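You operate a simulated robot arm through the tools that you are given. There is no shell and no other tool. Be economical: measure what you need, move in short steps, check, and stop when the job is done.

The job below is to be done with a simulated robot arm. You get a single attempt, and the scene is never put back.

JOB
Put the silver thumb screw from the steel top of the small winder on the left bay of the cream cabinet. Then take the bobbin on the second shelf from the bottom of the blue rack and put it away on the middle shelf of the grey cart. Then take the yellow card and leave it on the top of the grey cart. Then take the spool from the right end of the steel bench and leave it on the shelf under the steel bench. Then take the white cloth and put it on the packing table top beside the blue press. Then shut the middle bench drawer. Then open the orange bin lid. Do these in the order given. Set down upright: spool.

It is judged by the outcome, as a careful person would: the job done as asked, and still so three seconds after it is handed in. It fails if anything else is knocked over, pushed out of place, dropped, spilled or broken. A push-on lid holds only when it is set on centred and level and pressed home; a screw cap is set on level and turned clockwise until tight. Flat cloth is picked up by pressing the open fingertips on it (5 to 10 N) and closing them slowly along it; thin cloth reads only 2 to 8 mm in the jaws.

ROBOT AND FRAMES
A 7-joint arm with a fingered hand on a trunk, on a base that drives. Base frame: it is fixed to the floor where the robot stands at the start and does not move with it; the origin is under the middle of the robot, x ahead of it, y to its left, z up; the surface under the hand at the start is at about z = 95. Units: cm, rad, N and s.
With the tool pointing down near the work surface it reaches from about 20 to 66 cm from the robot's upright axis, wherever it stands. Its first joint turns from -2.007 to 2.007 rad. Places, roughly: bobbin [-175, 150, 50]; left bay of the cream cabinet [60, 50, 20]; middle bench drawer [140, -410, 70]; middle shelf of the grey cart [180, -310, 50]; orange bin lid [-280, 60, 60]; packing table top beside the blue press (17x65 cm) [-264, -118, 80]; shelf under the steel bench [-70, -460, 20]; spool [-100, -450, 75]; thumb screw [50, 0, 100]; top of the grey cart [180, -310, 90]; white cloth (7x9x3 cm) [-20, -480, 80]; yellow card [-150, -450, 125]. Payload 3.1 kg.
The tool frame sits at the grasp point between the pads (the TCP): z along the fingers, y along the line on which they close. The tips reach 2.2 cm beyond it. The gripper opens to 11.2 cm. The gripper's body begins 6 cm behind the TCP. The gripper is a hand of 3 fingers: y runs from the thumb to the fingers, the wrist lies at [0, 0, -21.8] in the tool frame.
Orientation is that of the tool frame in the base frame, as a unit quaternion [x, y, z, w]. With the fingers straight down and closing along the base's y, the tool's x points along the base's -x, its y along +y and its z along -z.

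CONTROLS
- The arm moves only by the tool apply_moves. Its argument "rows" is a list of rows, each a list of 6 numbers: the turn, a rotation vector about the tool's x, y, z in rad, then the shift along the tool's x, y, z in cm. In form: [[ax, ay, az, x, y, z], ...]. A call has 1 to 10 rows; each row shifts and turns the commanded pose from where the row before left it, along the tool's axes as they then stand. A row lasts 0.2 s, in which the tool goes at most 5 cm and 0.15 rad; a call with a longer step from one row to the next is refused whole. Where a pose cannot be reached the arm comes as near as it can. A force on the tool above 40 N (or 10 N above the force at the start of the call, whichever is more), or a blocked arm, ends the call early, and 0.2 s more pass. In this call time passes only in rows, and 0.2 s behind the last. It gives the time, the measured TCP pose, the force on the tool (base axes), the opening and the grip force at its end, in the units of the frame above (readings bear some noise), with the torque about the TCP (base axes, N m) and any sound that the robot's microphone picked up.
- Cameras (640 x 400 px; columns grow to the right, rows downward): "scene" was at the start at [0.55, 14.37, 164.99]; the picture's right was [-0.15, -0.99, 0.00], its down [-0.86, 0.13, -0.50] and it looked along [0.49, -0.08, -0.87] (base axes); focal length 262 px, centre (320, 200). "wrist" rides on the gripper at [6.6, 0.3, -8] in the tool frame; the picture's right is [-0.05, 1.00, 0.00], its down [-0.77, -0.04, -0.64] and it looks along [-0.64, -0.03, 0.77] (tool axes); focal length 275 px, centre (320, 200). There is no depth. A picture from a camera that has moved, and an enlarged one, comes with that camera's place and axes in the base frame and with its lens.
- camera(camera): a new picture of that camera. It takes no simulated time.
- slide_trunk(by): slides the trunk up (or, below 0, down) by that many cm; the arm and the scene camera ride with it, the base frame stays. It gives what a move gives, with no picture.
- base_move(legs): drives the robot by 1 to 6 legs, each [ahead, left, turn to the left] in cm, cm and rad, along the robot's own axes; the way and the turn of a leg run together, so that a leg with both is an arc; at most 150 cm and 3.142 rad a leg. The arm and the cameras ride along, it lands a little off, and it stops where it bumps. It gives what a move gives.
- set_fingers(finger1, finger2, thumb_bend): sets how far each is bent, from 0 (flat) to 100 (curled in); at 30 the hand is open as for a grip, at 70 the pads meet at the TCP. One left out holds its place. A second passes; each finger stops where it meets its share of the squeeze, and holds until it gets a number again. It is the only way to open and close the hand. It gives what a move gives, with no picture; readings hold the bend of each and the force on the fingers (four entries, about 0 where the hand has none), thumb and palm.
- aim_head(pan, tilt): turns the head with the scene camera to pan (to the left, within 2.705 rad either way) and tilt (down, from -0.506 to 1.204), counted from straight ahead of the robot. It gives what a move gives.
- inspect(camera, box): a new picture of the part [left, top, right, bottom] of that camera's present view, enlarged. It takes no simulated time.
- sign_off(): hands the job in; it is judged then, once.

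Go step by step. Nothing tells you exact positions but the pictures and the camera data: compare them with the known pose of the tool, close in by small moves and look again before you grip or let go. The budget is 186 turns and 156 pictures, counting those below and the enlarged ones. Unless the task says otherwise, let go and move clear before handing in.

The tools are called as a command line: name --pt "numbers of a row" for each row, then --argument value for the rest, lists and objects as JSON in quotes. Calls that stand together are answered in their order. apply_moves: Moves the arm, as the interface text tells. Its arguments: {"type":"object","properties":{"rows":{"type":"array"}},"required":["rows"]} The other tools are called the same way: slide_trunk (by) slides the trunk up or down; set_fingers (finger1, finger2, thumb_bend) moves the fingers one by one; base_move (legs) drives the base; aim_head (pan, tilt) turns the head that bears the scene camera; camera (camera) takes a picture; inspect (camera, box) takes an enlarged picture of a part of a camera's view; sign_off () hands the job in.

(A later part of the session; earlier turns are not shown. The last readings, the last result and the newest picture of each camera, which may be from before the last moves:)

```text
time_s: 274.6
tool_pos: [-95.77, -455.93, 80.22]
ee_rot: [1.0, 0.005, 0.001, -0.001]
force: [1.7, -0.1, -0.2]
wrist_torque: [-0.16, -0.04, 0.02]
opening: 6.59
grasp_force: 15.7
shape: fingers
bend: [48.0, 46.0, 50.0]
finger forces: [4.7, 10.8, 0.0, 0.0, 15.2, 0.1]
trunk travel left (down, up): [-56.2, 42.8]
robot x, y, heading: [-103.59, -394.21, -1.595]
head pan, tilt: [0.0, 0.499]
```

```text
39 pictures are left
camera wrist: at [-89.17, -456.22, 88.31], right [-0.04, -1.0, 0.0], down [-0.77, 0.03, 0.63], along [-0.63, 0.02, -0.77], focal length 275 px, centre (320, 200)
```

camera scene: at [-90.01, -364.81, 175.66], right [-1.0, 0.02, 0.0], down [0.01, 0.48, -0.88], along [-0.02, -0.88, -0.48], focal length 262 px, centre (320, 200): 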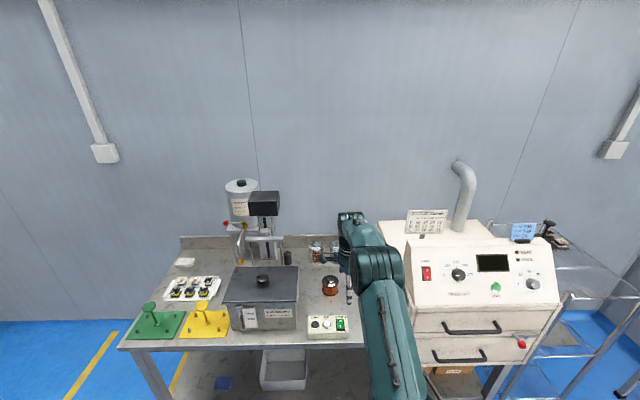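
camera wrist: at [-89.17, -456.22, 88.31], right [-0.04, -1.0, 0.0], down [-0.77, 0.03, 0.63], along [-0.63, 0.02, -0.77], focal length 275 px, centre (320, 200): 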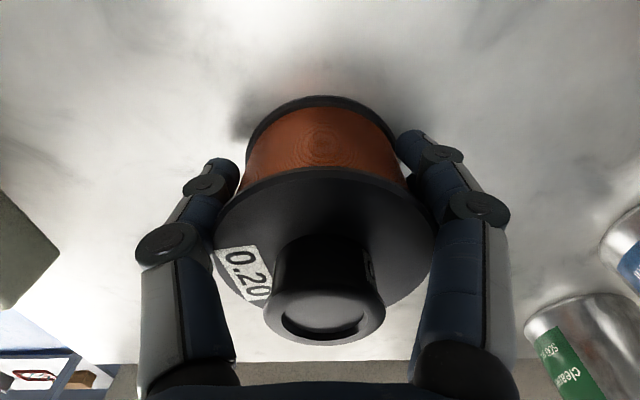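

set_fingers --finger1 66 --finger2 62 --thumb_bend 66

slide_trunk --by 3

camera --camera "wrist"

```text
time_s: 275.6
tool_pos: [-95.85, -456.01, 80.29]
ee_rot: [1.0, 0.005, 0.001, 0.0]
force: [0.6, 1.5, 1.0]
wrist_torque: [-0.06, -0.07, -0.01]
opening: 6.47
grasp_force: 23.5
shape: fingers
bend: [49.0, 48.0, 54.0]
finger forces: [9.0, 14.7, 0.0, 0.0, 22.8, 0.0]
trunk travel left (down, up): [-56.2, 42.8]
robot x, y, heading: [-103.58, -394.2, -1.592]
head pan, tilt: [0.0, 0.499]
```

```text
time_s: 276.4
tool_pos: [-95.69, -456.0, 83.21]
ee_rot: [1.0, 0.005, 0.001, -0.001]
force: [-0.2, -0.1, -6.3]
wrist_torque: [-0.02, -0.06, -0.01]
opening: 6.41
grasp_force: 24.0
shape: fingers
bend: [49.0, 48.0, 54.0]
finger forces: [9.2, 15.7, 0.1, 0.0, 22.4, 0.0]
trunk travel left (down, up): [-59.2, 39.8]
robot x, y, heading: [-103.35, -394.49, -1.595]
head pan, tilt: [0.0, 0.499]
```

```text
38 pictures are left
camera wrist: at [-89.18, -456.29, 91.25], right [-0.04, -1.0, 0.0], down [-0.77, 0.03, 0.63], along [-0.63, 0.02, -0.77], focal length 275 px, centre (320, 200)
```

wrist: 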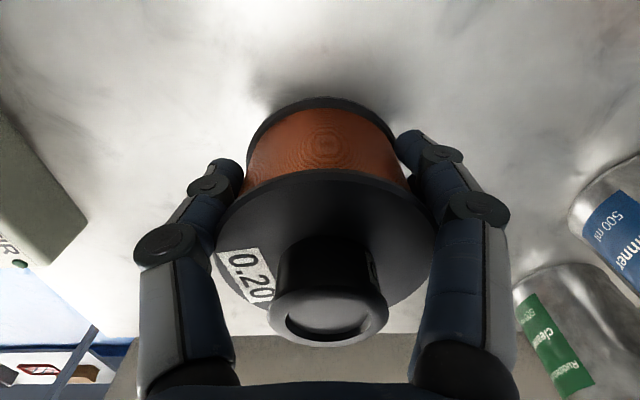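

Spool lifted upright (6 N). I'll raise, back out from the bench, lower to shelf level and look.

slide_trunk --by 10

base_move --legs '[[-50, 0, 0], [0, -4.5, 0]]'

slide_trunk --by -40

slide_trunk --by -20

camera --camera "scene"

```text
time_s: 277.7
tool_pos: [-95.8, -455.87, 93.16]
ee_rot: [1.0, 0.005, 0.001, 0.0]
force: [-0.1, 0.8, -6.6]
wrist_torque: [0.02, -0.07, 0.02]
opening: 6.43
grasp_force: 23.4
shape: fingers
bend: [49.0, 48.0, 54.0]
finger forces: [9.1, 15.7, 0.0, 0.1, 22.4, 0.0]
trunk travel left (down, up): [-69.2, 29.8]
robot x, y, heading: [-103.41, -394.19, -1.599]
head pan, tilt: [0.0, 0.499]
```

```text
time_s: 281.1
tool_pos: [-99.08, -405.85, 93.26]
ee_rot: [1.0, 0.006, 0.001, 0.0]
force: [-1.4, -0.2, -6.3]
wrist_torque: [-0.02, -0.09, -0.02]
opening: 6.43
grasp_force: 23.8
shape: fingers
bend: [49.0, 48.0, 54.0]
finger forces: [9.1, 15.6, 0.1, 0.0, 22.4, 0.0]
trunk travel left (down, up): [-69.2, 29.8]
robot x, y, heading: [-106.91, -344.41, -1.59]
head pan, tilt: [0.0, 0.499]
```

```text
time_s: 285.0
tool_pos: [-99.08, -405.89, 53.22]
ee_rot: [1.0, 0.006, 0.001, 0.0]
force: [0.5, -0.3, -5.1]
wrist_torque: [0.03, -0.08, 0.0]
opening: 6.41
grasp_force: 23.6
shape: fingers
bend: [49.0, 48.0, 54.0]
finger forces: [9.1, 15.7, 0.0, 0.0, 22.4, 0.0]
trunk travel left (down, up): [-29.2, 69.8]
robot x, y, heading: [-107.29, -344.19, -1.587]
head pan, tilt: [0.0, 0.499]
```

```text
time_s: 287.1
tool_pos: [-99.15, -405.77, 33.14]
ee_rot: [1.0, 0.007, 0.001, 0.0]
force: [0.2, 0.5, -5.4]
wrist_torque: [0.04, -0.08, 0.01]
opening: 6.4
grasp_force: 23.0
shape: fingers
bend: [49.0, 48.0, 54.0]
finger forces: [9.0, 15.6, 0.1, 0.1, 22.4, 0.1]
trunk travel left (down, up): [-9.2, 89.8]
robot x, y, heading: [-106.76, -344.33, -1.583]
head pan, tilt: [0.0, 0.499]
```

```text
37 pictures are left
camera scene: at [-91.74, -347.58, 98.66], right [-1.0, 0.02, 0.0], down [0.01, 0.48, -0.88], along [-0.02, -0.88, -0.48], focal length 262 px, centre (320, 200)
```

scene: 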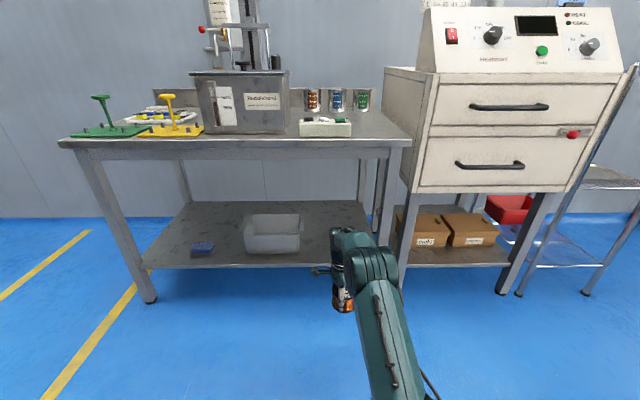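

Clear: the spool goes right of the tub. Driving in, spool base ~4 cm above the shelf.

base_move --legs '[[41, 0, 0]]'

camera --camera "wrist"

camera --camera "scene"

```text
time_s: 289.7
tool_pos: [-100.07, -446.92, 33.18]
ee_rot: [1.0, 0.004, 0.001, 0.0]
force: [0.6, -0.2, -6.3]
wrist_torque: [0.03, -0.08, 0.0]
opening: 6.41
grasp_force: 23.8
shape: fingers
bend: [49.0, 48.0, 54.0]
finger forces: [9.1, 15.6, 0.0, 0.1, 22.3, 0.0]
trunk travel left (down, up): [-9.2, 89.8]
robot x, y, heading: [-107.96, -385.35, -1.592]
head pan, tilt: [0.0, 0.499]
```

```text
36 pictures are left
camera wrist: at [-93.53, -447.21, 41.27], right [-0.04, -1.0, 0.0], down [-0.77, 0.03, 0.63], along [-0.63, 0.02, -0.77], focal length 275 px, centre (320, 200)
```

wrist: 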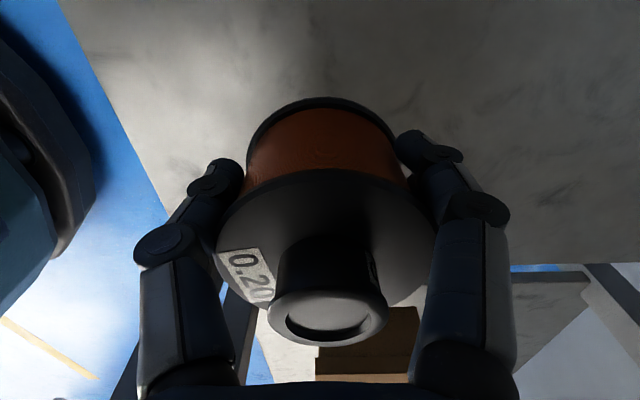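

```text
35 pictures are left
camera scene: at [-92.6, -388.72, 98.66], right [-1.0, 0.02, 0.0], down [0.01, 0.48, -0.88], along [-0.02, -0.88, -0.48], focal length 262 px, centre (320, 200)
```

scene: 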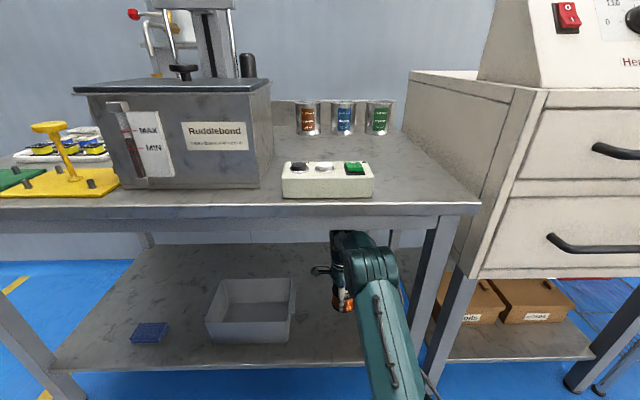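

slide_trunk --by -3.2

apply_moves --pt "0 0 0 0 0 0.4" --pt "0 0 0 0 0 0.4" --pt "0 0 0 0 0 0.4" --pt "0 0 0 0 0 0.4" --pt "0 0 0 0 0 0.4"

```text
time_s: 290.4
tool_pos: [-100.17, -446.88, 30.04]
ee_rot: [1.0, 0.003, 0.001, 0.0]
force: [-0.6, 0.2, -6.1]
wrist_torque: [-0.01, -0.1, -0.03]
opening: 6.39
grasp_force: 23.5
shape: fingers
bend: [49.0, 48.0, 54.0]
finger forces: [9.1, 15.7, 0.1, 0.0, 22.4, 0.0]
trunk travel left (down, up): [-6.0, 93.0]
robot x, y, heading: [-107.76, -385.45, -1.593]
head pan, tilt: [0.0, 0.499]
```

```text
time_s: 291.6
tool_pos: [-100.08, -446.93, 27.89]
ee_rot: [1.0, 0.005, 0.001, 0.0]
force: [0.5, -0.5, -5.6]
wrist_torque: [0.01, -0.1, -0.01]
opening: 6.38
grasp_force: 23.7
shape: fingers
bend: [49.0, 48.0, 54.0]
finger forces: [9.1, 15.7, 0.0, 0.0, 22.3, 0.1]
trunk travel left (down, up): [-6.0, 93.0]
robot x, y, heading: [-107.98, -385.22, -1.585]
head pan, tilt: [0.0, 0.499]
```

apply_moves --pt "0 0 0 0 0 0.3" --pt "0 0 0 0 0 0.3" --pt "0 0 0 0 0 0.3" --pt "0 0 0 0 0 0.3"

```text
time_s: 292.6
tool_pos: [-100.18, -446.93, 26.83]
ee_rot: [1.0, 0.005, 0.001, 0.0]
force: [0.5, 0.2, -5.1]
wrist_torque: [0.03, -0.09, 0.02]
opening: 6.39
grasp_force: 22.9
shape: fingers
bend: [49.0, 48.0, 54.0]
finger forces: [9.2, 15.5, 0.1, 0.0, 22.3, 0.0]
trunk travel left (down, up): [-6.0, 93.0]
robot x, y, heading: [-107.62, -385.06, -1.596]
head pan, tilt: [0.0, 0.499]
```

apply_moves --pt "0 0 0 0 0 0.3" --pt "0 0 0 0 0 0.3" --pt "0 0 0 0 0 0.3" --pt "0 0 0 0 0 0.3" --pt "0 0 0 0 0 0.3"

camera --camera "wrist"

```text
time_s: 293.8
tool_pos: [-99.98, -446.95, 25.68]
ee_rot: [1.0, 0.005, 0.002, 0.006]
force: [5.5, 1.6, 33.2]
wrist_torque: [-0.14, -0.03, -0.17]
opening: 6.34
grasp_force: 23.0
shape: fingers
bend: [50.0, 50.0, 56.0]
finger forces: [9.8, 13.9, 0.0, 0.0, 23.6, 0.1]
trunk travel left (down, up): [-6.0, 93.0]
robot x, y, heading: [-108.05, -385.65, -1.593]
head pan, tilt: [0.0, 0.499]
```

```text
34 pictures are left
camera wrist: at [-93.42, -447.11, 33.89], right [-0.04, -1.0, 0.01], down [-0.77, 0.03, 0.63], along [-0.63, 0.02, -0.77], focal length 275 px, centre (320, 200)
```

wrist: 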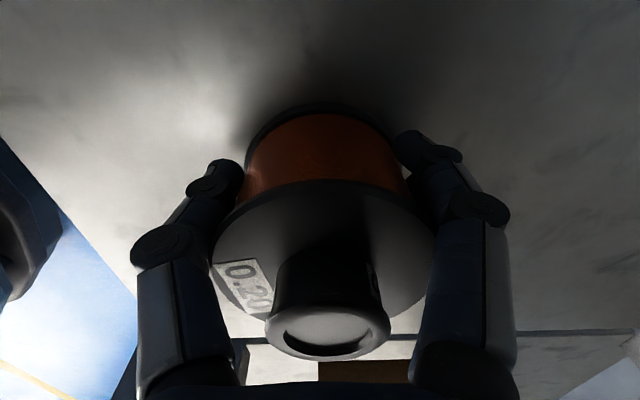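

Contact with the shelf. I'll ease up, release and rise straight, then look.

apply_moves --pt "0 0 0 0 0 -0.35"

set_fingers --finger1 44 --finger2 43 --thumb_bend 44

set_fingers --finger1 30 --finger2 30 --thumb_bend 30

slide_trunk --by 7

camera --camera "wrist"

```text
time_s: 294.2
tool_pos: [-100.09, -446.88, 25.77]
ee_rot: [1.0, 0.006, 0.001, 0.002]
force: [8.6, -3.3, 20.5]
wrist_torque: [-0.36, -0.15, -0.03]
opening: 6.32
grasp_force: 22.4
shape: fingers
bend: [50.0, 50.0, 57.0]
finger forces: [11.6, 14.6, 0.1, 0.0, 21.0, 0.1]
trunk travel left (down, up): [-6.0, 93.0]
robot x, y, heading: [-108.13, -385.33, -1.596]
head pan, tilt: [0.0, 0.499]
```

```text
time_s: 295.2
tool_pos: [-100.26, -446.76, 25.65]
ee_rot: [1.0, 0.005, 0.001, -0.001]
force: [1.2, -1.9, 4.5]
wrist_torque: [-0.12, 0.08, 0.07]
opening: 7.27
grasp_force: 3.7
shape: fingers
bend: [44.0, 43.0, 44.0]
finger forces: [0.0, 5.7, 0.0, 0.0, 2.3, 0.0]
trunk travel left (down, up): [-6.0, 93.0]
robot x, y, heading: [-108.15, -385.35, -1.596]
head pan, tilt: [0.0, 0.499]
```

```text
time_s: 296.2
tool_pos: [-100.18, -446.86, 25.75]
ee_rot: [1.0, 0.003, 0.002, 0.0]
force: [-0.1, -0.7, 0.1]
wrist_torque: [-0.02, -0.02, 0.0]
opening: 11.08
grasp_force: 0.2
shape: fingers
bend: [30.0, 30.0, 30.0]
finger forces: [0.0, 0.1, 0.0, 0.0, 0.0, 0.0]
trunk travel left (down, up): [-6.0, 93.0]
robot x, y, heading: [-107.93, -385.29, -1.595]
head pan, tilt: [0.0, 0.499]
```

```text
time_s: 297.3
tool_pos: [-100.08, -446.83, 32.58]
ee_rot: [1.0, 0.004, 0.001, 0.0]
force: [0.2, 0.1, -0.2]
wrist_torque: [0.0, -0.01, 0.04]
opening: 11.12
grasp_force: 0.1
shape: fingers
bend: [30.0, 30.0, 30.0]
finger forces: [0.0, 0.0, 0.0, 0.0, 0.0, 0.0]
trunk travel left (down, up): [-13.0, 86.0]
robot x, y, heading: [-107.9, -385.68, -1.593]
head pan, tilt: [0.0, 0.499]
```

```text
33 pictures are left
camera wrist: at [-93.52, -447.15, 40.77], right [-0.04, -1.0, 0.0], down [-0.77, 0.03, 0.63], along [-0.63, 0.02, -0.77], focal length 275 px, centre (320, 200)
```

wrist: 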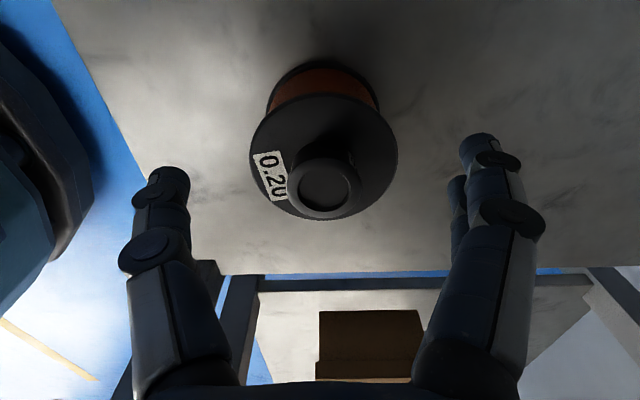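

The spool stands upright. A little higher to clear its knob, then back out.

slide_trunk --by 3.5

base_move --legs '[[-50, 0, 0]]'

slide_trunk --by 40

slide_trunk --by 25

base_move --legs '[[0, 76, 0]]'

camera --camera "scene"

```text
time_s: 298.1
tool_pos: [-100.04, -446.86, 36.13]
ee_rot: [1.0, 0.004, 0.001, 0.0]
force: [-0.4, -0.7, 0.5]
wrist_torque: [0.01, 0.01, 0.02]
opening: 11.14
grasp_force: 0.1
shape: fingers
bend: [30.0, 30.0, 30.0]
finger forces: [0.0, 0.1, 0.0, 0.0, 0.0, 0.0]
trunk travel left (down, up): [-16.5, 82.5]
robot x, y, heading: [-108.03, -385.27, -1.598]
head pan, tilt: [0.0, 0.499]
```

```text
time_s: 301.1
tool_pos: [-98.92, -396.57, 36.14]
ee_rot: [1.0, 0.005, 0.001, 0.0]
force: [0.1, 0.8, 0.1]
wrist_torque: [0.03, 0.01, 0.03]
opening: 11.09
grasp_force: 0.1
shape: fingers
bend: [30.0, 30.0, 30.0]
finger forces: [0.0, 0.0, 0.1, 0.1, 0.0, 0.0]
trunk travel left (down, up): [-16.5, 82.5]
robot x, y, heading: [-107.12, -335.2, -1.592]
head pan, tilt: [0.0, 0.499]
```

```text
time_s: 304.9
tool_pos: [-98.92, -396.61, 76.21]
ee_rot: [1.0, 0.005, 0.001, 0.0]
force: [0.8, 0.0, -0.1]
wrist_torque: [0.02, 0.0, 0.02]
opening: 11.14
grasp_force: 0.0
shape: fingers
bend: [30.0, 30.0, 30.0]
finger forces: [0.0, 0.0, 0.0, 0.0, 0.0, 0.1]
trunk travel left (down, up): [-56.5, 42.5]
robot x, y, heading: [-106.77, -334.85, -1.591]
head pan, tilt: [0.0, 0.499]
```

```text
time_s: 307.5
tool_pos: [-98.88, -396.64, 101.29]
ee_rot: [1.0, 0.005, 0.001, -0.001]
force: [-0.6, 0.3, 1.3]
wrist_torque: [-0.01, 0.01, -0.05]
opening: 11.12
grasp_force: 0.1
shape: fingers
bend: [30.0, 30.0, 30.0]
finger forces: [0.1, 0.0, 0.0, 0.0, 0.0, 0.1]
trunk travel left (down, up): [-81.5, 17.5]
robot x, y, heading: [-106.69, -335.26, -1.586]
head pan, tilt: [0.0, 0.499]
```

```text
time_s: 311.6
tool_pos: [-22.39, -398.19, 101.25]
ee_rot: [1.0, 0.005, 0.001, 0.001]
force: [0.0, 0.0, -0.4]
wrist_torque: [0.01, 0.0, -0.01]
opening: 11.1
grasp_force: 0.0
shape: fingers
bend: [30.0, 30.0, 30.0]
finger forces: [0.0, 0.0, 0.1, 0.0, 0.0, 0.1]
trunk travel left (down, up): [-81.5, 17.5]
robot x, y, heading: [-30.24, -336.59, -1.594]
head pan, tilt: [0.0, 0.499]
```

```text
32 pictures are left
camera scene: at [-14.99, -340.04, 170.96], right [-1.0, 0.02, 0.0], down [0.01, 0.48, -0.88], along [-0.02, -0.88, -0.48], focal length 262 px, centre (320, 200)
```

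scene: 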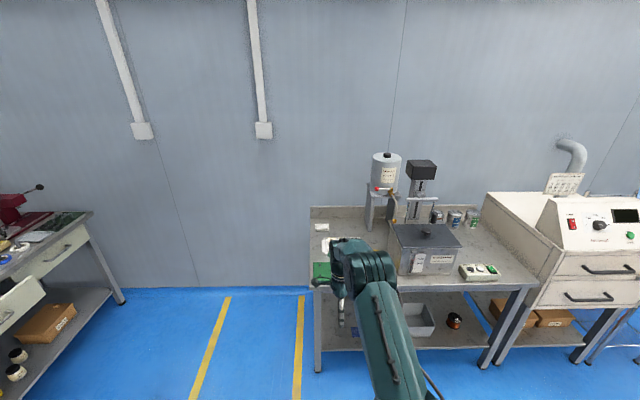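

The spool stands on the lower shelf. The cloth is at the back left corner (~(-20,-480)); I'll come from the bench's left end, facing -x.

base_move --legs '[[0, 74, 0], [0, 0, -1.548], [0, 115, 0]]'

camera --camera "wrist"

camera --camera "scene"

```text
time_s: 324.9
tool_pos: [-16.3, -463.38, 101.17]
ee_rot: [0.721, -0.693, 0.0, 0.0]
force: [0.5, 0.1, -0.7]
wrist_torque: [0.04, 0.0, 0.0]
opening: 11.11
grasp_force: 0.0
shape: fingers
bend: [30.0, 30.0, 30.0]
finger forces: [0.1, 0.1, 0.0, 0.0, 0.0, 0.1]
trunk travel left (down, up): [-81.5, 17.5]
robot x, y, heading: [45.2, -453.93, -3.135]
head pan, tilt: [0.0, 0.499]
```

```text
31 pictures are left
camera wrist: at [-16.38, -470.14, 109.27], right [-1.0, 0.01, 0.0], down [0.0, 0.77, 0.63], along [0.0, 0.63, -0.77], focal length 275 px, centre (320, 200)
```

wrist: 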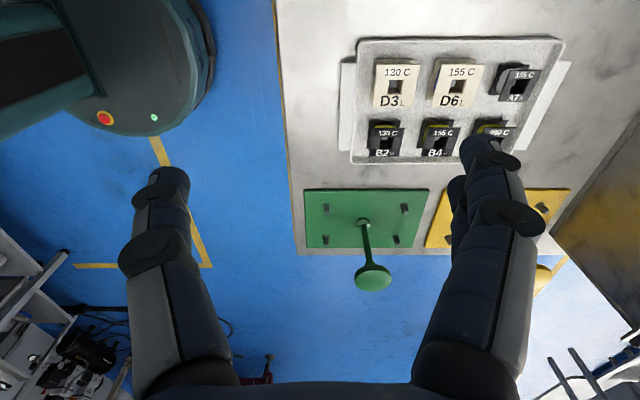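

```text
30 pictures are left
camera scene: at [42.02, -469.09, 170.96], right [-0.01, 1.0, 0.0], down [0.48, 0.0, -0.88], along [-0.88, -0.01, -0.48], focal length 262 px, centre (320, 200)
```

scene: 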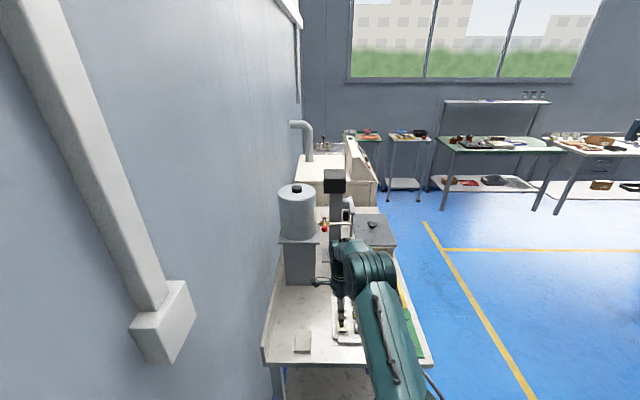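

apply_moves --pt "0 0 0 4.5 0 0" --pt "0 0 0 4.5 0 0" --pt "0 0 0 4.5 1 0" --pt "0 0 0 0 2 2" --pt "0 0 0 0 0.5 4" --pt "0 0 0 0 0 4"

camera --camera "wrist"

```text
time_s: 326.3
tool_pos: [-16.54, -476.43, 92.86]
ee_rot: [0.721, -0.693, 0.001, 0.001]
force: [0.3, -0.6, -0.7]
wrist_torque: [0.03, 0.0, 0.02]
opening: 11.15
grasp_force: 0.1
shape: fingers
bend: [30.0, 30.0, 30.0]
finger forces: [0.0, 0.0, 0.0, 0.1, 0.0, 0.0]
out of reach, approached as far as the arm can: row 4, 5
trunk travel left (down, up): [-81.5, 17.5]
robot x, y, heading: [44.78, -454.0, -3.132]
head pan, tilt: [0.0, 0.499]
```

```text
29 pictures are left
camera wrist: at [-16.67, -483.06, 100.9], right [-1.0, 0.01, 0.0], down [0.01, 0.77, 0.63], along [0.0, 0.63, -0.77], focal length 275 px, centre (320, 200)
```

wrist: 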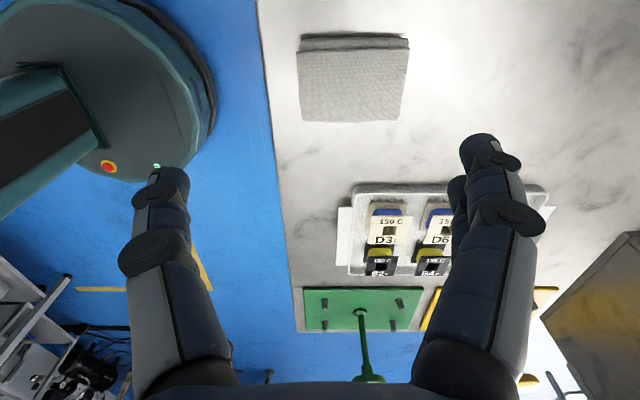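

The cloth is a folded pad ~9.5 (x) × 6.5 (y). I'll yaw 90° to close across the short side, and move 3.5 cm ahead.

apply_moves --pt "0 0 -0.15 0 0 0" --pt "0 0 -0.15 0 0 0" --pt "0 0 -0.15 0 0 0" --pt "0 0 -0.15 0 0 0" --pt "0 0 -0.15 0 0 0" --pt "0 0 -0.15 0 0 0" --pt "0 0 -0.15 0 0 0" --pt "0 0 -0.15 0 0 0" --pt "0 0 -0.15 0 0 0" --pt "0 0 -0.15 0 0 0"

base_move --legs '[[3.5, 0, 0]]'

set_fingers --finger1 40 --finger2 40 --thumb_bend 40

slide_trunk --by -8

camera --camera "wrist"

```text
time_s: 328.5
tool_pos: [-16.58, -476.23, 92.96]
ee_rot: [1.0, -0.015, 0.0, 0.001]
force: [-0.5, -0.5, -0.8]
wrist_torque: [0.02, 0.02, 0.02]
opening: 11.12
grasp_force: 0.2
shape: fingers
bend: [30.0, 30.0, 30.0]
finger forces: [0.0, 0.0, 0.1, 0.0, 0.0, 0.1]
trunk travel left (down, up): [-81.5, 17.5]
robot x, y, heading: [44.9, -453.5, -3.132]
head pan, tilt: [0.0, 0.499]
```

```text
time_s: 329.4
tool_pos: [-20.0, -476.35, 92.91]
ee_rot: [1.0, -0.016, 0.0, 0.001]
force: [-0.5, -0.6, -0.5]
wrist_torque: [0.01, -0.02, -0.01]
opening: 11.11
grasp_force: 0.0
shape: fingers
bend: [30.0, 30.0, 30.0]
finger forces: [0.0, 0.0, 0.0, 0.1, 0.0, 0.0]
trunk travel left (down, up): [-81.5, 17.5]
robot x, y, heading: [41.19, -453.86, -3.134]
head pan, tilt: [0.0, 0.499]
```

```text
time_s: 330.4
tool_pos: [-20.02, -476.35, 92.76]
ee_rot: [1.0, -0.015, 0.0, 0.001]
force: [0.3, 0.5, 0.5]
wrist_torque: [0.0, -0.02, -0.03]
opening: 8.43
grasp_force: 0.1
shape: fingers
bend: [40.0, 40.0, 40.0]
finger forces: [0.1, 0.0, 0.1, 0.0, 0.0, 0.0]
trunk travel left (down, up): [-81.5, 17.5]
robot x, y, heading: [41.47, -453.72, -3.135]
head pan, tilt: [0.0, 0.499]
```

```text
time_s: 331.5
tool_pos: [-19.93, -476.2, 84.86]
ee_rot: [1.0, -0.016, 0.001, 0.001]
force: [-0.4, 0.4, -0.3]
wrist_torque: [0.01, 0.04, 0.02]
opening: 8.46
grasp_force: 0.1
shape: fingers
bend: [40.0, 40.0, 40.0]
finger forces: [0.0, 0.0, 0.0, 0.0, 0.0, 0.0]
trunk travel left (down, up): [-73.5, 25.5]
robot x, y, heading: [41.24, -453.78, -3.129]
head pan, tilt: [0.0, 0.499]
```

```text
28 pictures are left
camera wrist: at [-13.42, -476.88, 92.99], right [-0.08, -1.0, 0.0], down [-0.77, 0.06, 0.64], along [-0.63, 0.05, -0.77], focal length 275 px, centre (320, 200)
```

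wrist: 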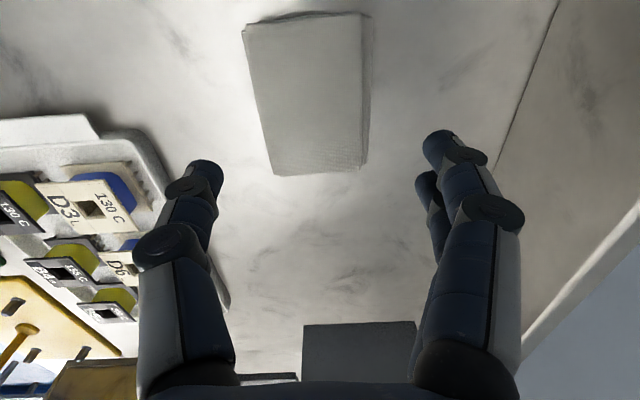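

slide_trunk --by -7.6

apply_moves --pt "0 0 0 0.6 0 0.3" --pt "0 0 0 0 0 0.3" --pt "0 0 0 0 0 0.3"

set_fingers --finger1 50 --finger2 50 --thumb_bend 50

camera --camera "wrist"

```text
time_s: 332.5
tool_pos: [-20.2, -476.6, 78.48]
ee_rot: [1.0, -0.015, -0.011, 0.005]
force: [7.1, -0.2, 26.8]
wrist_torque: [0.15, -0.21, -0.09]
opening: 8.86
grasp_force: 13.0
shape: fingers
bend: [40.0, 40.0, 39.0]
finger forces: [8.4, 4.0, 0.0, 0.0, 14.0, 0.1]
trunk travel left (down, up): [-66.2, 32.8]
robot x, y, heading: [41.96, -454.23, -3.132]
head pan, tilt: [0.0, 0.499]
stopped: the force on the tool passed its limit at 45 N (the readings are from after the stop); the commanded pose is now the measured one
```

```text
time_s: 333.0
tool_pos: [-20.14, -476.5, 78.42]
ee_rot: [1.0, -0.015, -0.017, 0.007]
force: [3.5, 1.3, 15.4]
wrist_torque: [-0.01, -0.2, 0.03]
opening: 8.96
grasp_force: 8.0
shape: fingers
bend: [40.0, 40.0, 39.0]
finger forces: [8.3, 0.6, 0.1, 0.0, 7.4, 0.0]
trunk travel left (down, up): [-66.2, 32.8]
robot x, y, heading: [41.32, -453.96, -3.129]
head pan, tilt: [0.0, 0.499]
stopped in row 2: the force on the tool passed its limit at 46 N (the readings are from after the stop); the commanded pose is now the measured one
```

```text
time_s: 334.0
tool_pos: [-20.29, -476.72, 78.5]
ee_rot: [1.0, -0.014, -0.019, 0.007]
force: [-10.1, -2.5, 36.2]
wrist_torque: [0.22, 0.09, 0.12]
opening: 7.97
grasp_force: 19.1
shape: fingers
bend: [44.0, 45.0, 46.0]
finger forces: [9.0, 7.7, 0.0, 0.0, 20.5, 0.0]
trunk travel left (down, up): [-66.2, 32.8]
robot x, y, heading: [41.26, -454.04, -3.132]
head pan, tilt: [0.0, 0.499]
```

```text
27 pictures are left
camera wrist: at [-13.4, -477.04, 86.36], right [-0.07, -1.0, 0.02], down [-0.74, 0.07, 0.66], along [-0.66, 0.04, -0.75], focal length 275 px, centre (320, 200)
```

wrist: 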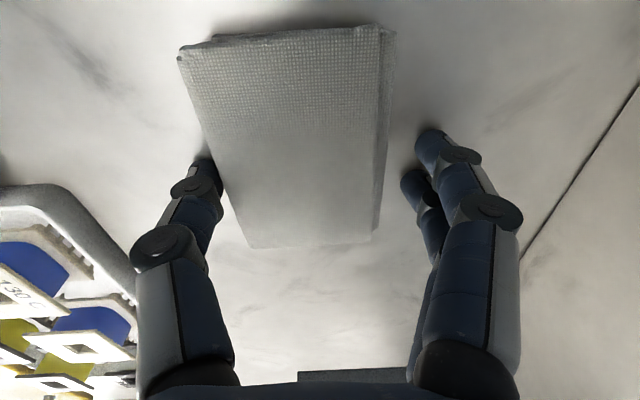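

Tips are at the table and straddle the cloth. I'll ease up a little and close slowly.

apply_moves --pt "0 0 0 0.2 0 -0.4"

set_fingers --finger1 54 --finger2 54 --thumb_bend 54

set_fingers --finger1 62 --finger2 62 --thumb_bend 62

camera --camera "wrist"

```text
time_s: 334.4
tool_pos: [-19.98, -476.58, 78.57]
ee_rot: [1.0, -0.014, -0.014, 0.006]
force: [-4.8, 1.1, 21.8]
wrist_torque: [-0.07, -0.04, 0.0]
opening: 7.36
grasp_force: 10.5
shape: fingers
bend: [46.0, 47.0, 47.0]
finger forces: [7.0, 4.7, 0.1, 0.0, 9.6, 0.0]
trunk travel left (down, up): [-66.2, 32.8]
robot x, y, heading: [41.51, -453.83, -3.132]
head pan, tilt: [0.0, 0.499]
```

```text
time_s: 335.4
tool_pos: [-19.89, -476.55, 78.62]
ee_rot: [1.0, -0.014, -0.016, 0.006]
force: [3.2, 0.2, 15.6]
wrist_torque: [0.19, -0.22, -0.07]
opening: 6.3
grasp_force: 10.2
shape: fingers
bend: [50.0, 51.0, 51.0]
finger forces: [6.9, 2.4, 0.1, 0.1, 11.7, 0.0]
trunk travel left (down, up): [-66.2, 32.8]
robot x, y, heading: [41.71, -453.64, -3.133]
head pan, tilt: [0.0, 0.499]
```

```text
time_s: 336.4
tool_pos: [-19.94, -476.66, 78.75]
ee_rot: [1.0, -0.013, -0.016, 0.006]
force: [2.3, -0.5, 13.5]
wrist_torque: [-0.35, -0.19, 0.08]
opening: 5.73
grasp_force: 19.2
shape: fingers
bend: [53.0, 51.0, 55.0]
finger forces: [15.3, 7.9, 0.0, 0.0, 15.2, 0.0]
trunk travel left (down, up): [-66.2, 32.8]
robot x, y, heading: [41.53, -454.08, -3.134]
head pan, tilt: [0.0, 0.499]
```

```text
26 pictures are left
camera wrist: at [-13.16, -477.1, 86.57], right [-0.07, -1.0, 0.01], down [-0.75, 0.07, 0.66], along [-0.66, 0.04, -0.75], focal length 275 px, centre (320, 200)
```

wrist: 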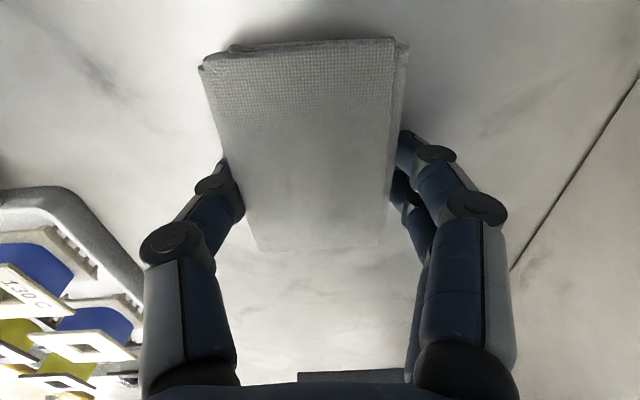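

Cloth is held at its sides. Slightly firmer, then a small test lift.

set_fingers --finger1 66 --finger2 66 --thumb_bend 68

slide_trunk --by 4

camera --camera "wrist"

```text
time_s: 337.4
tool_pos: [-20.15, -476.52, 78.73]
ee_rot: [1.0, -0.014, -0.016, 0.006]
force: [3.3, 1.8, 12.0]
wrist_torque: [-0.3, -0.18, 0.09]
opening: 5.6
grasp_force: 25.1
shape: fingers
bend: [53.0, 50.0, 57.0]
finger forces: [19.4, 9.9, 0.0, 0.0, 21.6, 0.0]
trunk travel left (down, up): [-66.2, 32.8]
robot x, y, heading: [41.36, -454.0, -3.135]
head pan, tilt: [0.0, 0.499]
```

```text
time_s: 338.2
tool_pos: [-20.16, -476.77, 82.4]
ee_rot: [1.0, -0.013, -0.015, 0.006]
force: [0.6, 0.2, -0.1]
wrist_torque: [0.03, 0.02, -0.01]
opening: 5.63
grasp_force: 19.9
shape: fingers
bend: [53.0, 50.0, 57.0]
finger forces: [10.3, 9.7, 0.0, 0.0, 20.0, 0.0]
trunk travel left (down, up): [-70.2, 28.8]
robot x, y, heading: [41.29, -454.02, -3.132]
head pan, tilt: [0.0, 0.499]
```

```text
25 pictures are left
camera wrist: at [-13.35, -477.13, 90.4], right [-0.07, -1.0, 0.01], down [-0.75, 0.07, 0.66], along [-0.66, 0.04, -0.75], focal length 275 px, centre (320, 200)
```

wrist: 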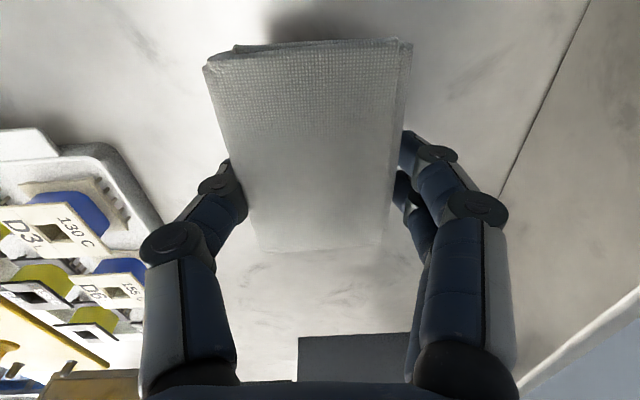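

The cloth is lifted. I'll raise it and drive to the packing table.

slide_trunk --by 16

base_move --legs '[[-25, 0, 0], [0, -134, 0], [150, 0, 0], [0, -150, 0], [0, -52, 0], [55, 0, 0]]'

camera --camera "scene"

```text
time_s: 340.0
tool_pos: [-20.18, -476.66, 98.43]
ee_rot: [1.0, -0.014, -0.015, 0.006]
force: [0.3, 0.2, -0.7]
wrist_torque: [-0.02, 0.0, 0.03]
opening: 5.63
grasp_force: 20.2
shape: fingers
bend: [53.0, 50.0, 57.0]
finger forces: [10.2, 9.8, 0.0, 0.1, 20.0, 0.1]
trunk travel left (down, up): [-86.2, 12.8]
robot x, y, heading: [41.2, -453.7, -3.13]
head pan, tilt: [0.0, 0.499]
```

```text
time_s: 367.6
tool_pos: [-202.24, -142.96, 98.61]
ee_rot: [1.0, -0.016, -0.015, 0.006]
force: [-1.1, 0.3, 0.3]
wrist_torque: [0.03, 0.01, -0.02]
opening: 5.59
grasp_force: 20.0
shape: fingers
bend: [53.0, 50.0, 57.0]
finger forces: [10.2, 9.7, 0.0, 0.0, 19.9, 0.1]
trunk travel left (down, up): [-86.2, 12.8]
robot x, y, heading: [-140.74, -120.47, -3.134]
head pan, tilt: [0.0, 0.499]
```

```text
24 pictures are left
camera scene: at [-143.63, -135.52, 175.63], right [-0.01, 1.0, 0.0], down [0.48, 0.0, -0.88], along [-0.88, -0.01, -0.48], focal length 262 px, centre (320, 200)
```

scene: 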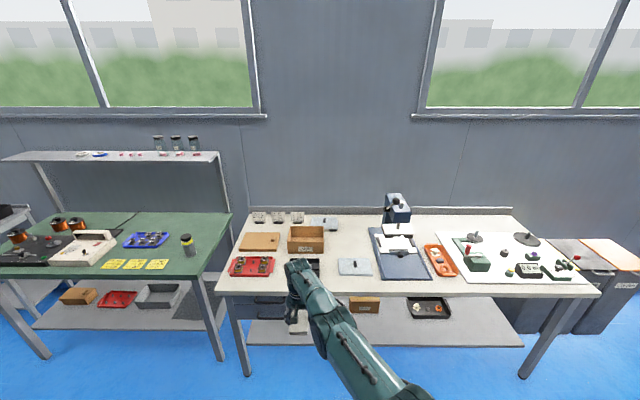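

inspect --camera "scene" --box '[240, 190, 440, 310]'

```text
3.20 times, centred on (340, 250) of scene
camera zoom: at [-143.63, -135.52, 175.63], right [-0.01, 1.0, 0.0], down [0.48, 0.0, -0.88], along [-0.88, -0.01, -0.48], focal length 840 px, centre (256, 40)
```

zoom: 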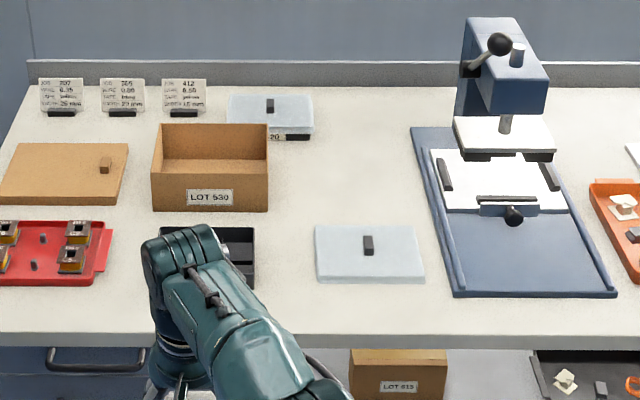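

The free spot beside the press is around (-264, -119). I'll align sideways, then drive forward over it.

base_move --legs '[[0, -24, 0], [60, 0, 0]]'

camera --camera "wrist"

camera --camera "scene"

```text
time_s: 372.3
tool_pos: [-262.12, -119.25, 98.58]
ee_rot: [1.0, -0.014, -0.015, 0.005]
force: [0.1, -0.1, -0.7]
wrist_torque: [-0.05, 0.0, 0.02]
opening: 5.62
grasp_force: 19.7
shape: fingers
bend: [53.0, 50.0, 57.0]
finger forces: [10.1, 9.6, 0.0, 0.1, 19.9, 0.0]
trunk travel left (down, up): [-86.2, 12.8]
robot x, y, heading: [-200.47, -96.76, -3.134]
head pan, tilt: [0.0, 0.499]
```

```text
22 pictures are left
camera wrist: at [-255.42, -119.73, 106.42], right [-0.08, -1.0, 0.01], down [-0.75, 0.07, 0.66], along [-0.66, 0.04, -0.75], focal length 275 px, centre (320, 200)
```

wrist: 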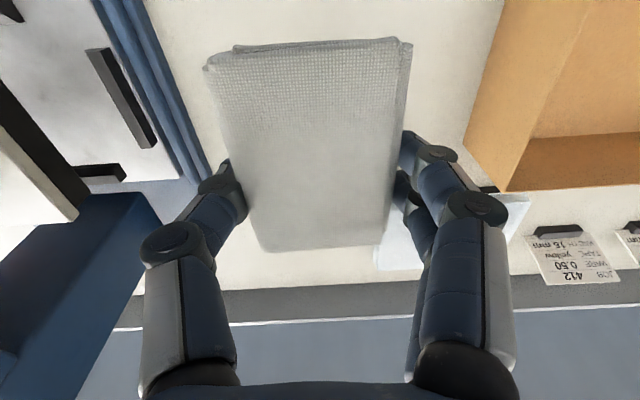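

```text
21 pictures are left
camera scene: at [-203.56, -111.76, 175.63], right [-0.01, 1.0, 0.0], down [0.48, 0.0, -0.88], along [-0.88, -0.01, -0.48], focal length 262 px, centre (320, 200)
```

scene: 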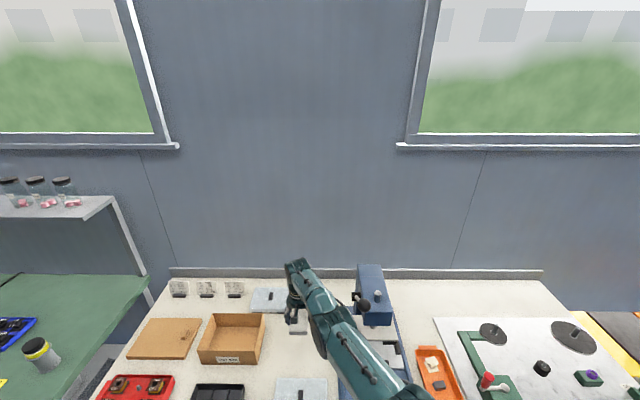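

slide_trunk --by -14

apply_moves --pt "0 0 0 0 0 0.3" --pt "0 0 0 0 0 0.3" --pt "0 0 0 0 0 0.3" --pt "0 0 0 0 0 0.3" --pt "0 0 0 0 0 0.3" --pt "0 0 0 0 0 0.3"

camera --camera "wrist"

```text
time_s: 374.0
tool_pos: [-262.11, -119.3, 84.59]
ee_rot: [1.0, -0.016, -0.015, 0.006]
force: [0.1, 0.3, -0.1]
wrist_torque: [-0.01, 0.0, 0.0]
opening: 5.61
grasp_force: 20.1
shape: fingers
bend: [53.0, 50.0, 57.0]
finger forces: [10.2, 9.6, 0.0, 0.0, 20.0, 0.0]
trunk travel left (down, up): [-72.2, 26.8]
robot x, y, heading: [-200.66, -96.25, -3.133]
head pan, tilt: [0.0, 0.499]
```

```text
time_s: 375.4
tool_pos: [-262.26, -119.35, 82.74]
ee_rot: [1.0, -0.015, -0.016, 0.005]
force: [0.4, -0.6, 0.2]
wrist_torque: [-0.03, 0.0, 0.02]
opening: 5.62
grasp_force: 20.1
shape: fingers
bend: [53.0, 50.0, 57.0]
finger forces: [10.6, 9.8, 0.0, 0.0, 19.9, 0.0]
trunk travel left (down, up): [-72.2, 26.8]
robot x, y, heading: [-200.37, -96.57, -3.128]
head pan, tilt: [0.0, 0.499]
```

```text
20 pictures are left
camera wrist: at [-255.47, -119.75, 90.6], right [-0.08, -1.0, 0.01], down [-0.75, 0.07, 0.66], along [-0.66, 0.04, -0.75], focal length 275 px, centre (320, 200)
```

wrist: 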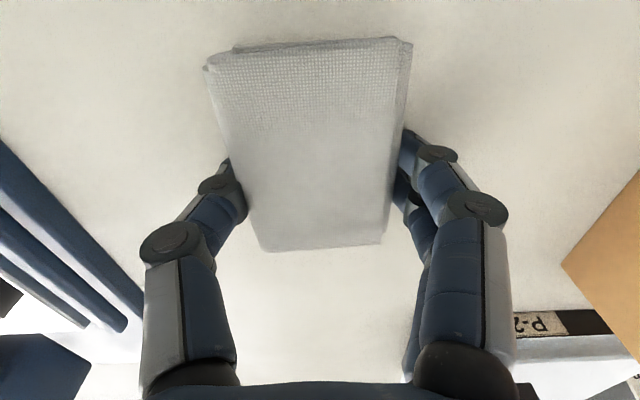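

apply_moves --pt "0 0 0 0 0 0.3" --pt "0 0 0 0 0 0.3" --pt "0 0 0 0 0 0.3" --pt "0 0 0 0 0 0.3" --pt "0 0 0 0 0 0.3" --pt "0 0 0 0 0 0.3"

```text
time_s: 376.2
tool_pos: [-262.49, -119.43, 82.63]
ee_rot: [1.0, -0.015, -0.023, 0.01]
force: [2.9, 0.9, 21.9]
wrist_torque: [0.21, -0.25, -0.02]
opening: 5.62
grasp_force: 29.8
shape: fingers
bend: [55.0, 50.0, 59.0]
finger forces: [19.1, 8.9, 0.0, 0.0, 32.3, 0.0]
trunk travel left (down, up): [-72.2, 26.8]
robot x, y, heading: [-200.56, -96.39, -3.13]
head pan, tilt: [0.0, 0.499]
stopped in row 3: the force on the tool passed its limit at 43 N (the readings are from after the stop); the commanded pose is now the measured one
```

Table contact. Ease up, release, rise and check.

apply_moves --pt "0 0 0 0 0 -0.3"

set_fingers --finger1 44 --finger2 44 --thumb_bend 44

slide_trunk --by 12

camera --camera "wrist"

```text
time_s: 376.6
tool_pos: [-262.45, -119.37, 82.59]
ee_rot: [1.0, -0.015, -0.023, 0.008]
force: [-0.7, -1.4, 15.5]
wrist_torque: [-0.05, -0.1, 0.01]
opening: 5.64
grasp_force: 27.1
shape: fingers
bend: [55.0, 50.0, 59.0]
finger forces: [17.9, 9.6, 0.0, 0.0, 26.1, 0.1]
trunk travel left (down, up): [-72.2, 26.8]
robot x, y, heading: [-200.57, -96.67, -3.132]
head pan, tilt: [0.0, 0.499]
```

```text
time_s: 377.6
tool_pos: [-262.47, -119.39, 82.87]
ee_rot: [1.0, -0.014, -0.023, 0.008]
force: [-5.9, -5.8, 30.1]
wrist_torque: [1.0, 0.01, 0.2]
opening: 6.56
grasp_force: 14.5
shape: fingers
bend: [44.0, 44.0, 48.0]
finger forces: [0.2, 0.0, 0.0, 0.0, 29.7, 0.0]
trunk travel left (down, up): [-72.2, 26.8]
robot x, y, heading: [-200.78, -96.7, -3.136]
head pan, tilt: [0.0, 0.499]
```

```text
time_s: 379.1
tool_pos: [-262.56, -119.37, 94.51]
ee_rot: [1.0, -0.015, -0.02, 0.008]
force: [0.4, -0.3, 0.2]
wrist_torque: [0.04, 0.0, 0.02]
opening: 7.15
grasp_force: 0.0
shape: fingers
bend: [44.0, 44.0, 44.0]
finger forces: [0.0, 0.0, 0.0, 0.0, 0.1, 0.1]
trunk travel left (down, up): [-84.2, 14.8]
robot x, y, heading: [-200.39, -96.82, -3.136]
head pan, tilt: [0.0, 0.499]
```

```text
19 pictures are left
camera wrist: at [-255.69, -119.85, 102.32], right [-0.08, -1.0, 0.02], down [-0.74, 0.07, 0.67], along [-0.66, 0.04, -0.75], focal length 275 px, centre (320, 200)
```

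wrist: 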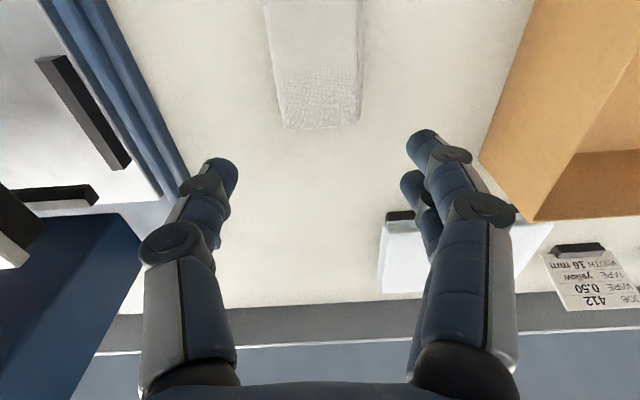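

The cloth lies beside the press. Next, the drawer: I'll drive back round to the drawer bench.

base_move --legs '[[-60, 0, 0], [0, 0, 3.134], [0, -150, 0], [0, -95, 0], [150, 0, 0], [10, 0, 0]]'

base_move --legs '[[0, -60, 0]]'

camera --camera "scene"

```text
time_s: 409.1
tool_pos: [83.46, -313.38, 94.39]
ee_rot: [0.006, 1.0, 0.009, 0.02]
force: [0.3, -0.1, 0.3]
wrist_torque: [-0.01, 0.0, -0.02]
opening: 7.16
grasp_force: 0.1
shape: fingers
bend: [44.0, 44.0, 44.0]
finger forces: [0.0, 0.1, 0.0, 0.0, 0.0, 0.0]
trunk travel left (down, up): [-84.2, 14.8]
robot x, y, heading: [21.69, -337.23, 0.024]
head pan, tilt: [0.0, 0.499]
```

```text
time_s: 412.6
tool_pos: [84.87, -374.21, 94.45]
ee_rot: [0.007, 1.0, 0.007, 0.02]
force: [0.1, 0.4, 0.8]
wrist_torque: [0.01, 0.0, 0.01]
opening: 7.13
grasp_force: 0.0
shape: fingers
bend: [44.0, 44.0, 44.0]
finger forces: [0.0, 0.0, 0.0, 0.0, 0.0, 0.0]
trunk travel left (down, up): [-84.2, 14.8]
robot x, y, heading: [23.02, -398.22, 0.023]
head pan, tilt: [0.0, 0.499]
```

```text
18 pictures are left
camera scene: at [25.97, -382.57, 173.63], right [0.02, -1.0, 0.0], down [-0.48, -0.01, -0.88], along [0.88, 0.02, -0.48], focal length 262 px, centre (320, 200)
```

scene: 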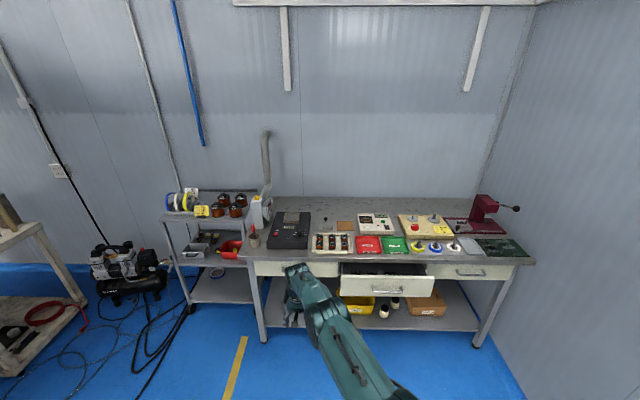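

The middle drawer stands out ~13 cm (front centre about (128, -416, 64)). I'll close the hand, pitch it forward and line up above the handle.

set_fingers --finger1 70 --finger2 70 --thumb_bend 70

base_move --legs '[[0, -20, -0.023]]'

apply_moves --pt "0 0 0 0 -4.6 0" --pt "0 0 0 0 -4.6 0" --pt "0 0 0 0 -4.6 0" --pt "0 0 0 0 -4.6 0" --pt "0 0 0 0 -3.4 0"

apply_moves --pt "0 -0.139 0 0 0 0" --pt "0 -0.139 0 0 0 0" --pt "0 -0.139 0 0 0 0" --pt "0 -0.139 0 0 0 0" --pt "0 -0.139 0 0 0 0" --pt "0 -0.139 0 0 0 0" --pt "0 -0.139 0 0 0 0" --pt "0 -0.139 0 0 0 0" --pt "0 -0.139 0 0 0 0"

slide_trunk --by -25.5

camera --camera "scene"

```text
time_s: 413.6
tool_pos: [84.89, -374.15, 94.47]
ee_rot: [0.006, 1.0, 0.007, 0.019]
force: [0.6, 0.2, 0.0]
wrist_torque: [0.0, -0.02, 0.03]
opening: 0.3
grasp_force: 0.0
shape: fingers
bend: [70.0, 70.0, 70.0]
finger forces: [0.0, 0.0, 0.0, 0.0, 0.1, 0.0]
trunk travel left (down, up): [-84.2, 14.8]
robot x, y, heading: [23.72, -397.92, 0.026]
head pan, tilt: [0.0, 0.499]
```

```text
time_s: 415.2
tool_pos: [85.63, -395.62, 94.55]
ee_rot: [0.018, 1.0, 0.009, 0.02]
force: [-0.1, 0.6, -0.1]
wrist_torque: [0.01, -0.02, -0.01]
opening: 0.29
grasp_force: 0.2
shape: fingers
bend: [70.0, 70.0, 70.0]
finger forces: [0.1, 0.0, 0.0, 0.0, 0.1, 0.0]
trunk travel left (down, up): [-84.2, 14.8]
robot x, y, heading: [23.49, -417.78, 0.003]
head pan, tilt: [0.0, 0.499]
```

```text
time_s: 416.4
tool_pos: [84.83, -417.5, 94.2]
ee_rot: [0.017, 1.0, 0.008, 0.02]
force: [0.8, -0.3, 0.7]
wrist_torque: [-0.01, 0.0, 0.01]
opening: 0.27
grasp_force: 0.1
shape: fingers
bend: [70.0, 70.0, 70.0]
finger forces: [0.0, 0.2, 0.1, 0.0, 0.0, 0.0]
trunk travel left (down, up): [-84.2, 14.8]
robot x, y, heading: [23.8, -418.21, 0.002]
head pan, tilt: [0.0, 0.499]
```

```text
time_s: 418.4
tool_pos: [84.83, -417.4, 94.15]
ee_rot: [0.019, 0.798, -0.004, 0.602]
force: [0.8, -0.5, 0.2]
wrist_torque: [0.02, -0.02, -0.01]
opening: 0.26
grasp_force: 0.0
shape: fingers
bend: [70.0, 70.0, 70.0]
finger forces: [0.1, 0.1, 0.1, 0.0, 0.1, 0.0]
trunk travel left (down, up): [-84.2, 14.8]
robot x, y, heading: [23.57, -417.76, 0.001]
head pan, tilt: [0.0, 0.499]
```

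```text
time_s: 421.0
tool_pos: [84.99, -417.39, 68.55]
ee_rot: [0.019, 0.799, -0.004, 0.602]
force: [-0.1, 0.0, 0.4]
wrist_torque: [0.0, 0.01, -0.01]
opening: 0.26
grasp_force: 0.1
shape: fingers
bend: [70.0, 70.0, 70.0]
finger forces: [0.1, 0.0, 0.1, 0.0, 0.0, 0.0]
trunk travel left (down, up): [-58.7, 40.3]
robot x, y, heading: [23.35, -418.4, 0.004]
head pan, tilt: [0.0, 0.499]
```

```text
17 pictures are left
camera scene: at [26.54, -402.64, 148.13], right [0.0, -1.0, 0.0], down [-0.48, 0.0, -0.88], along [0.88, 0.0, -0.48], focal length 262 px, centre (320, 200)
```

scene: 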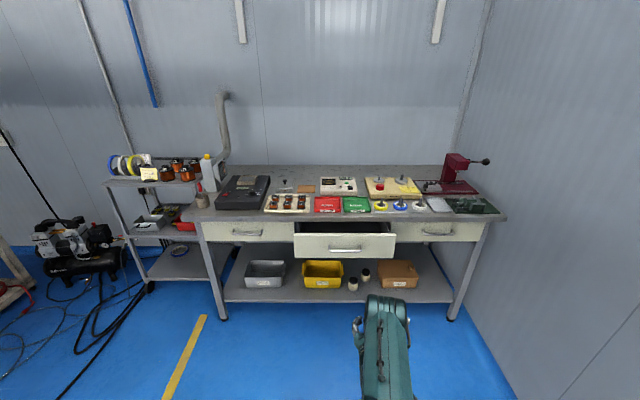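

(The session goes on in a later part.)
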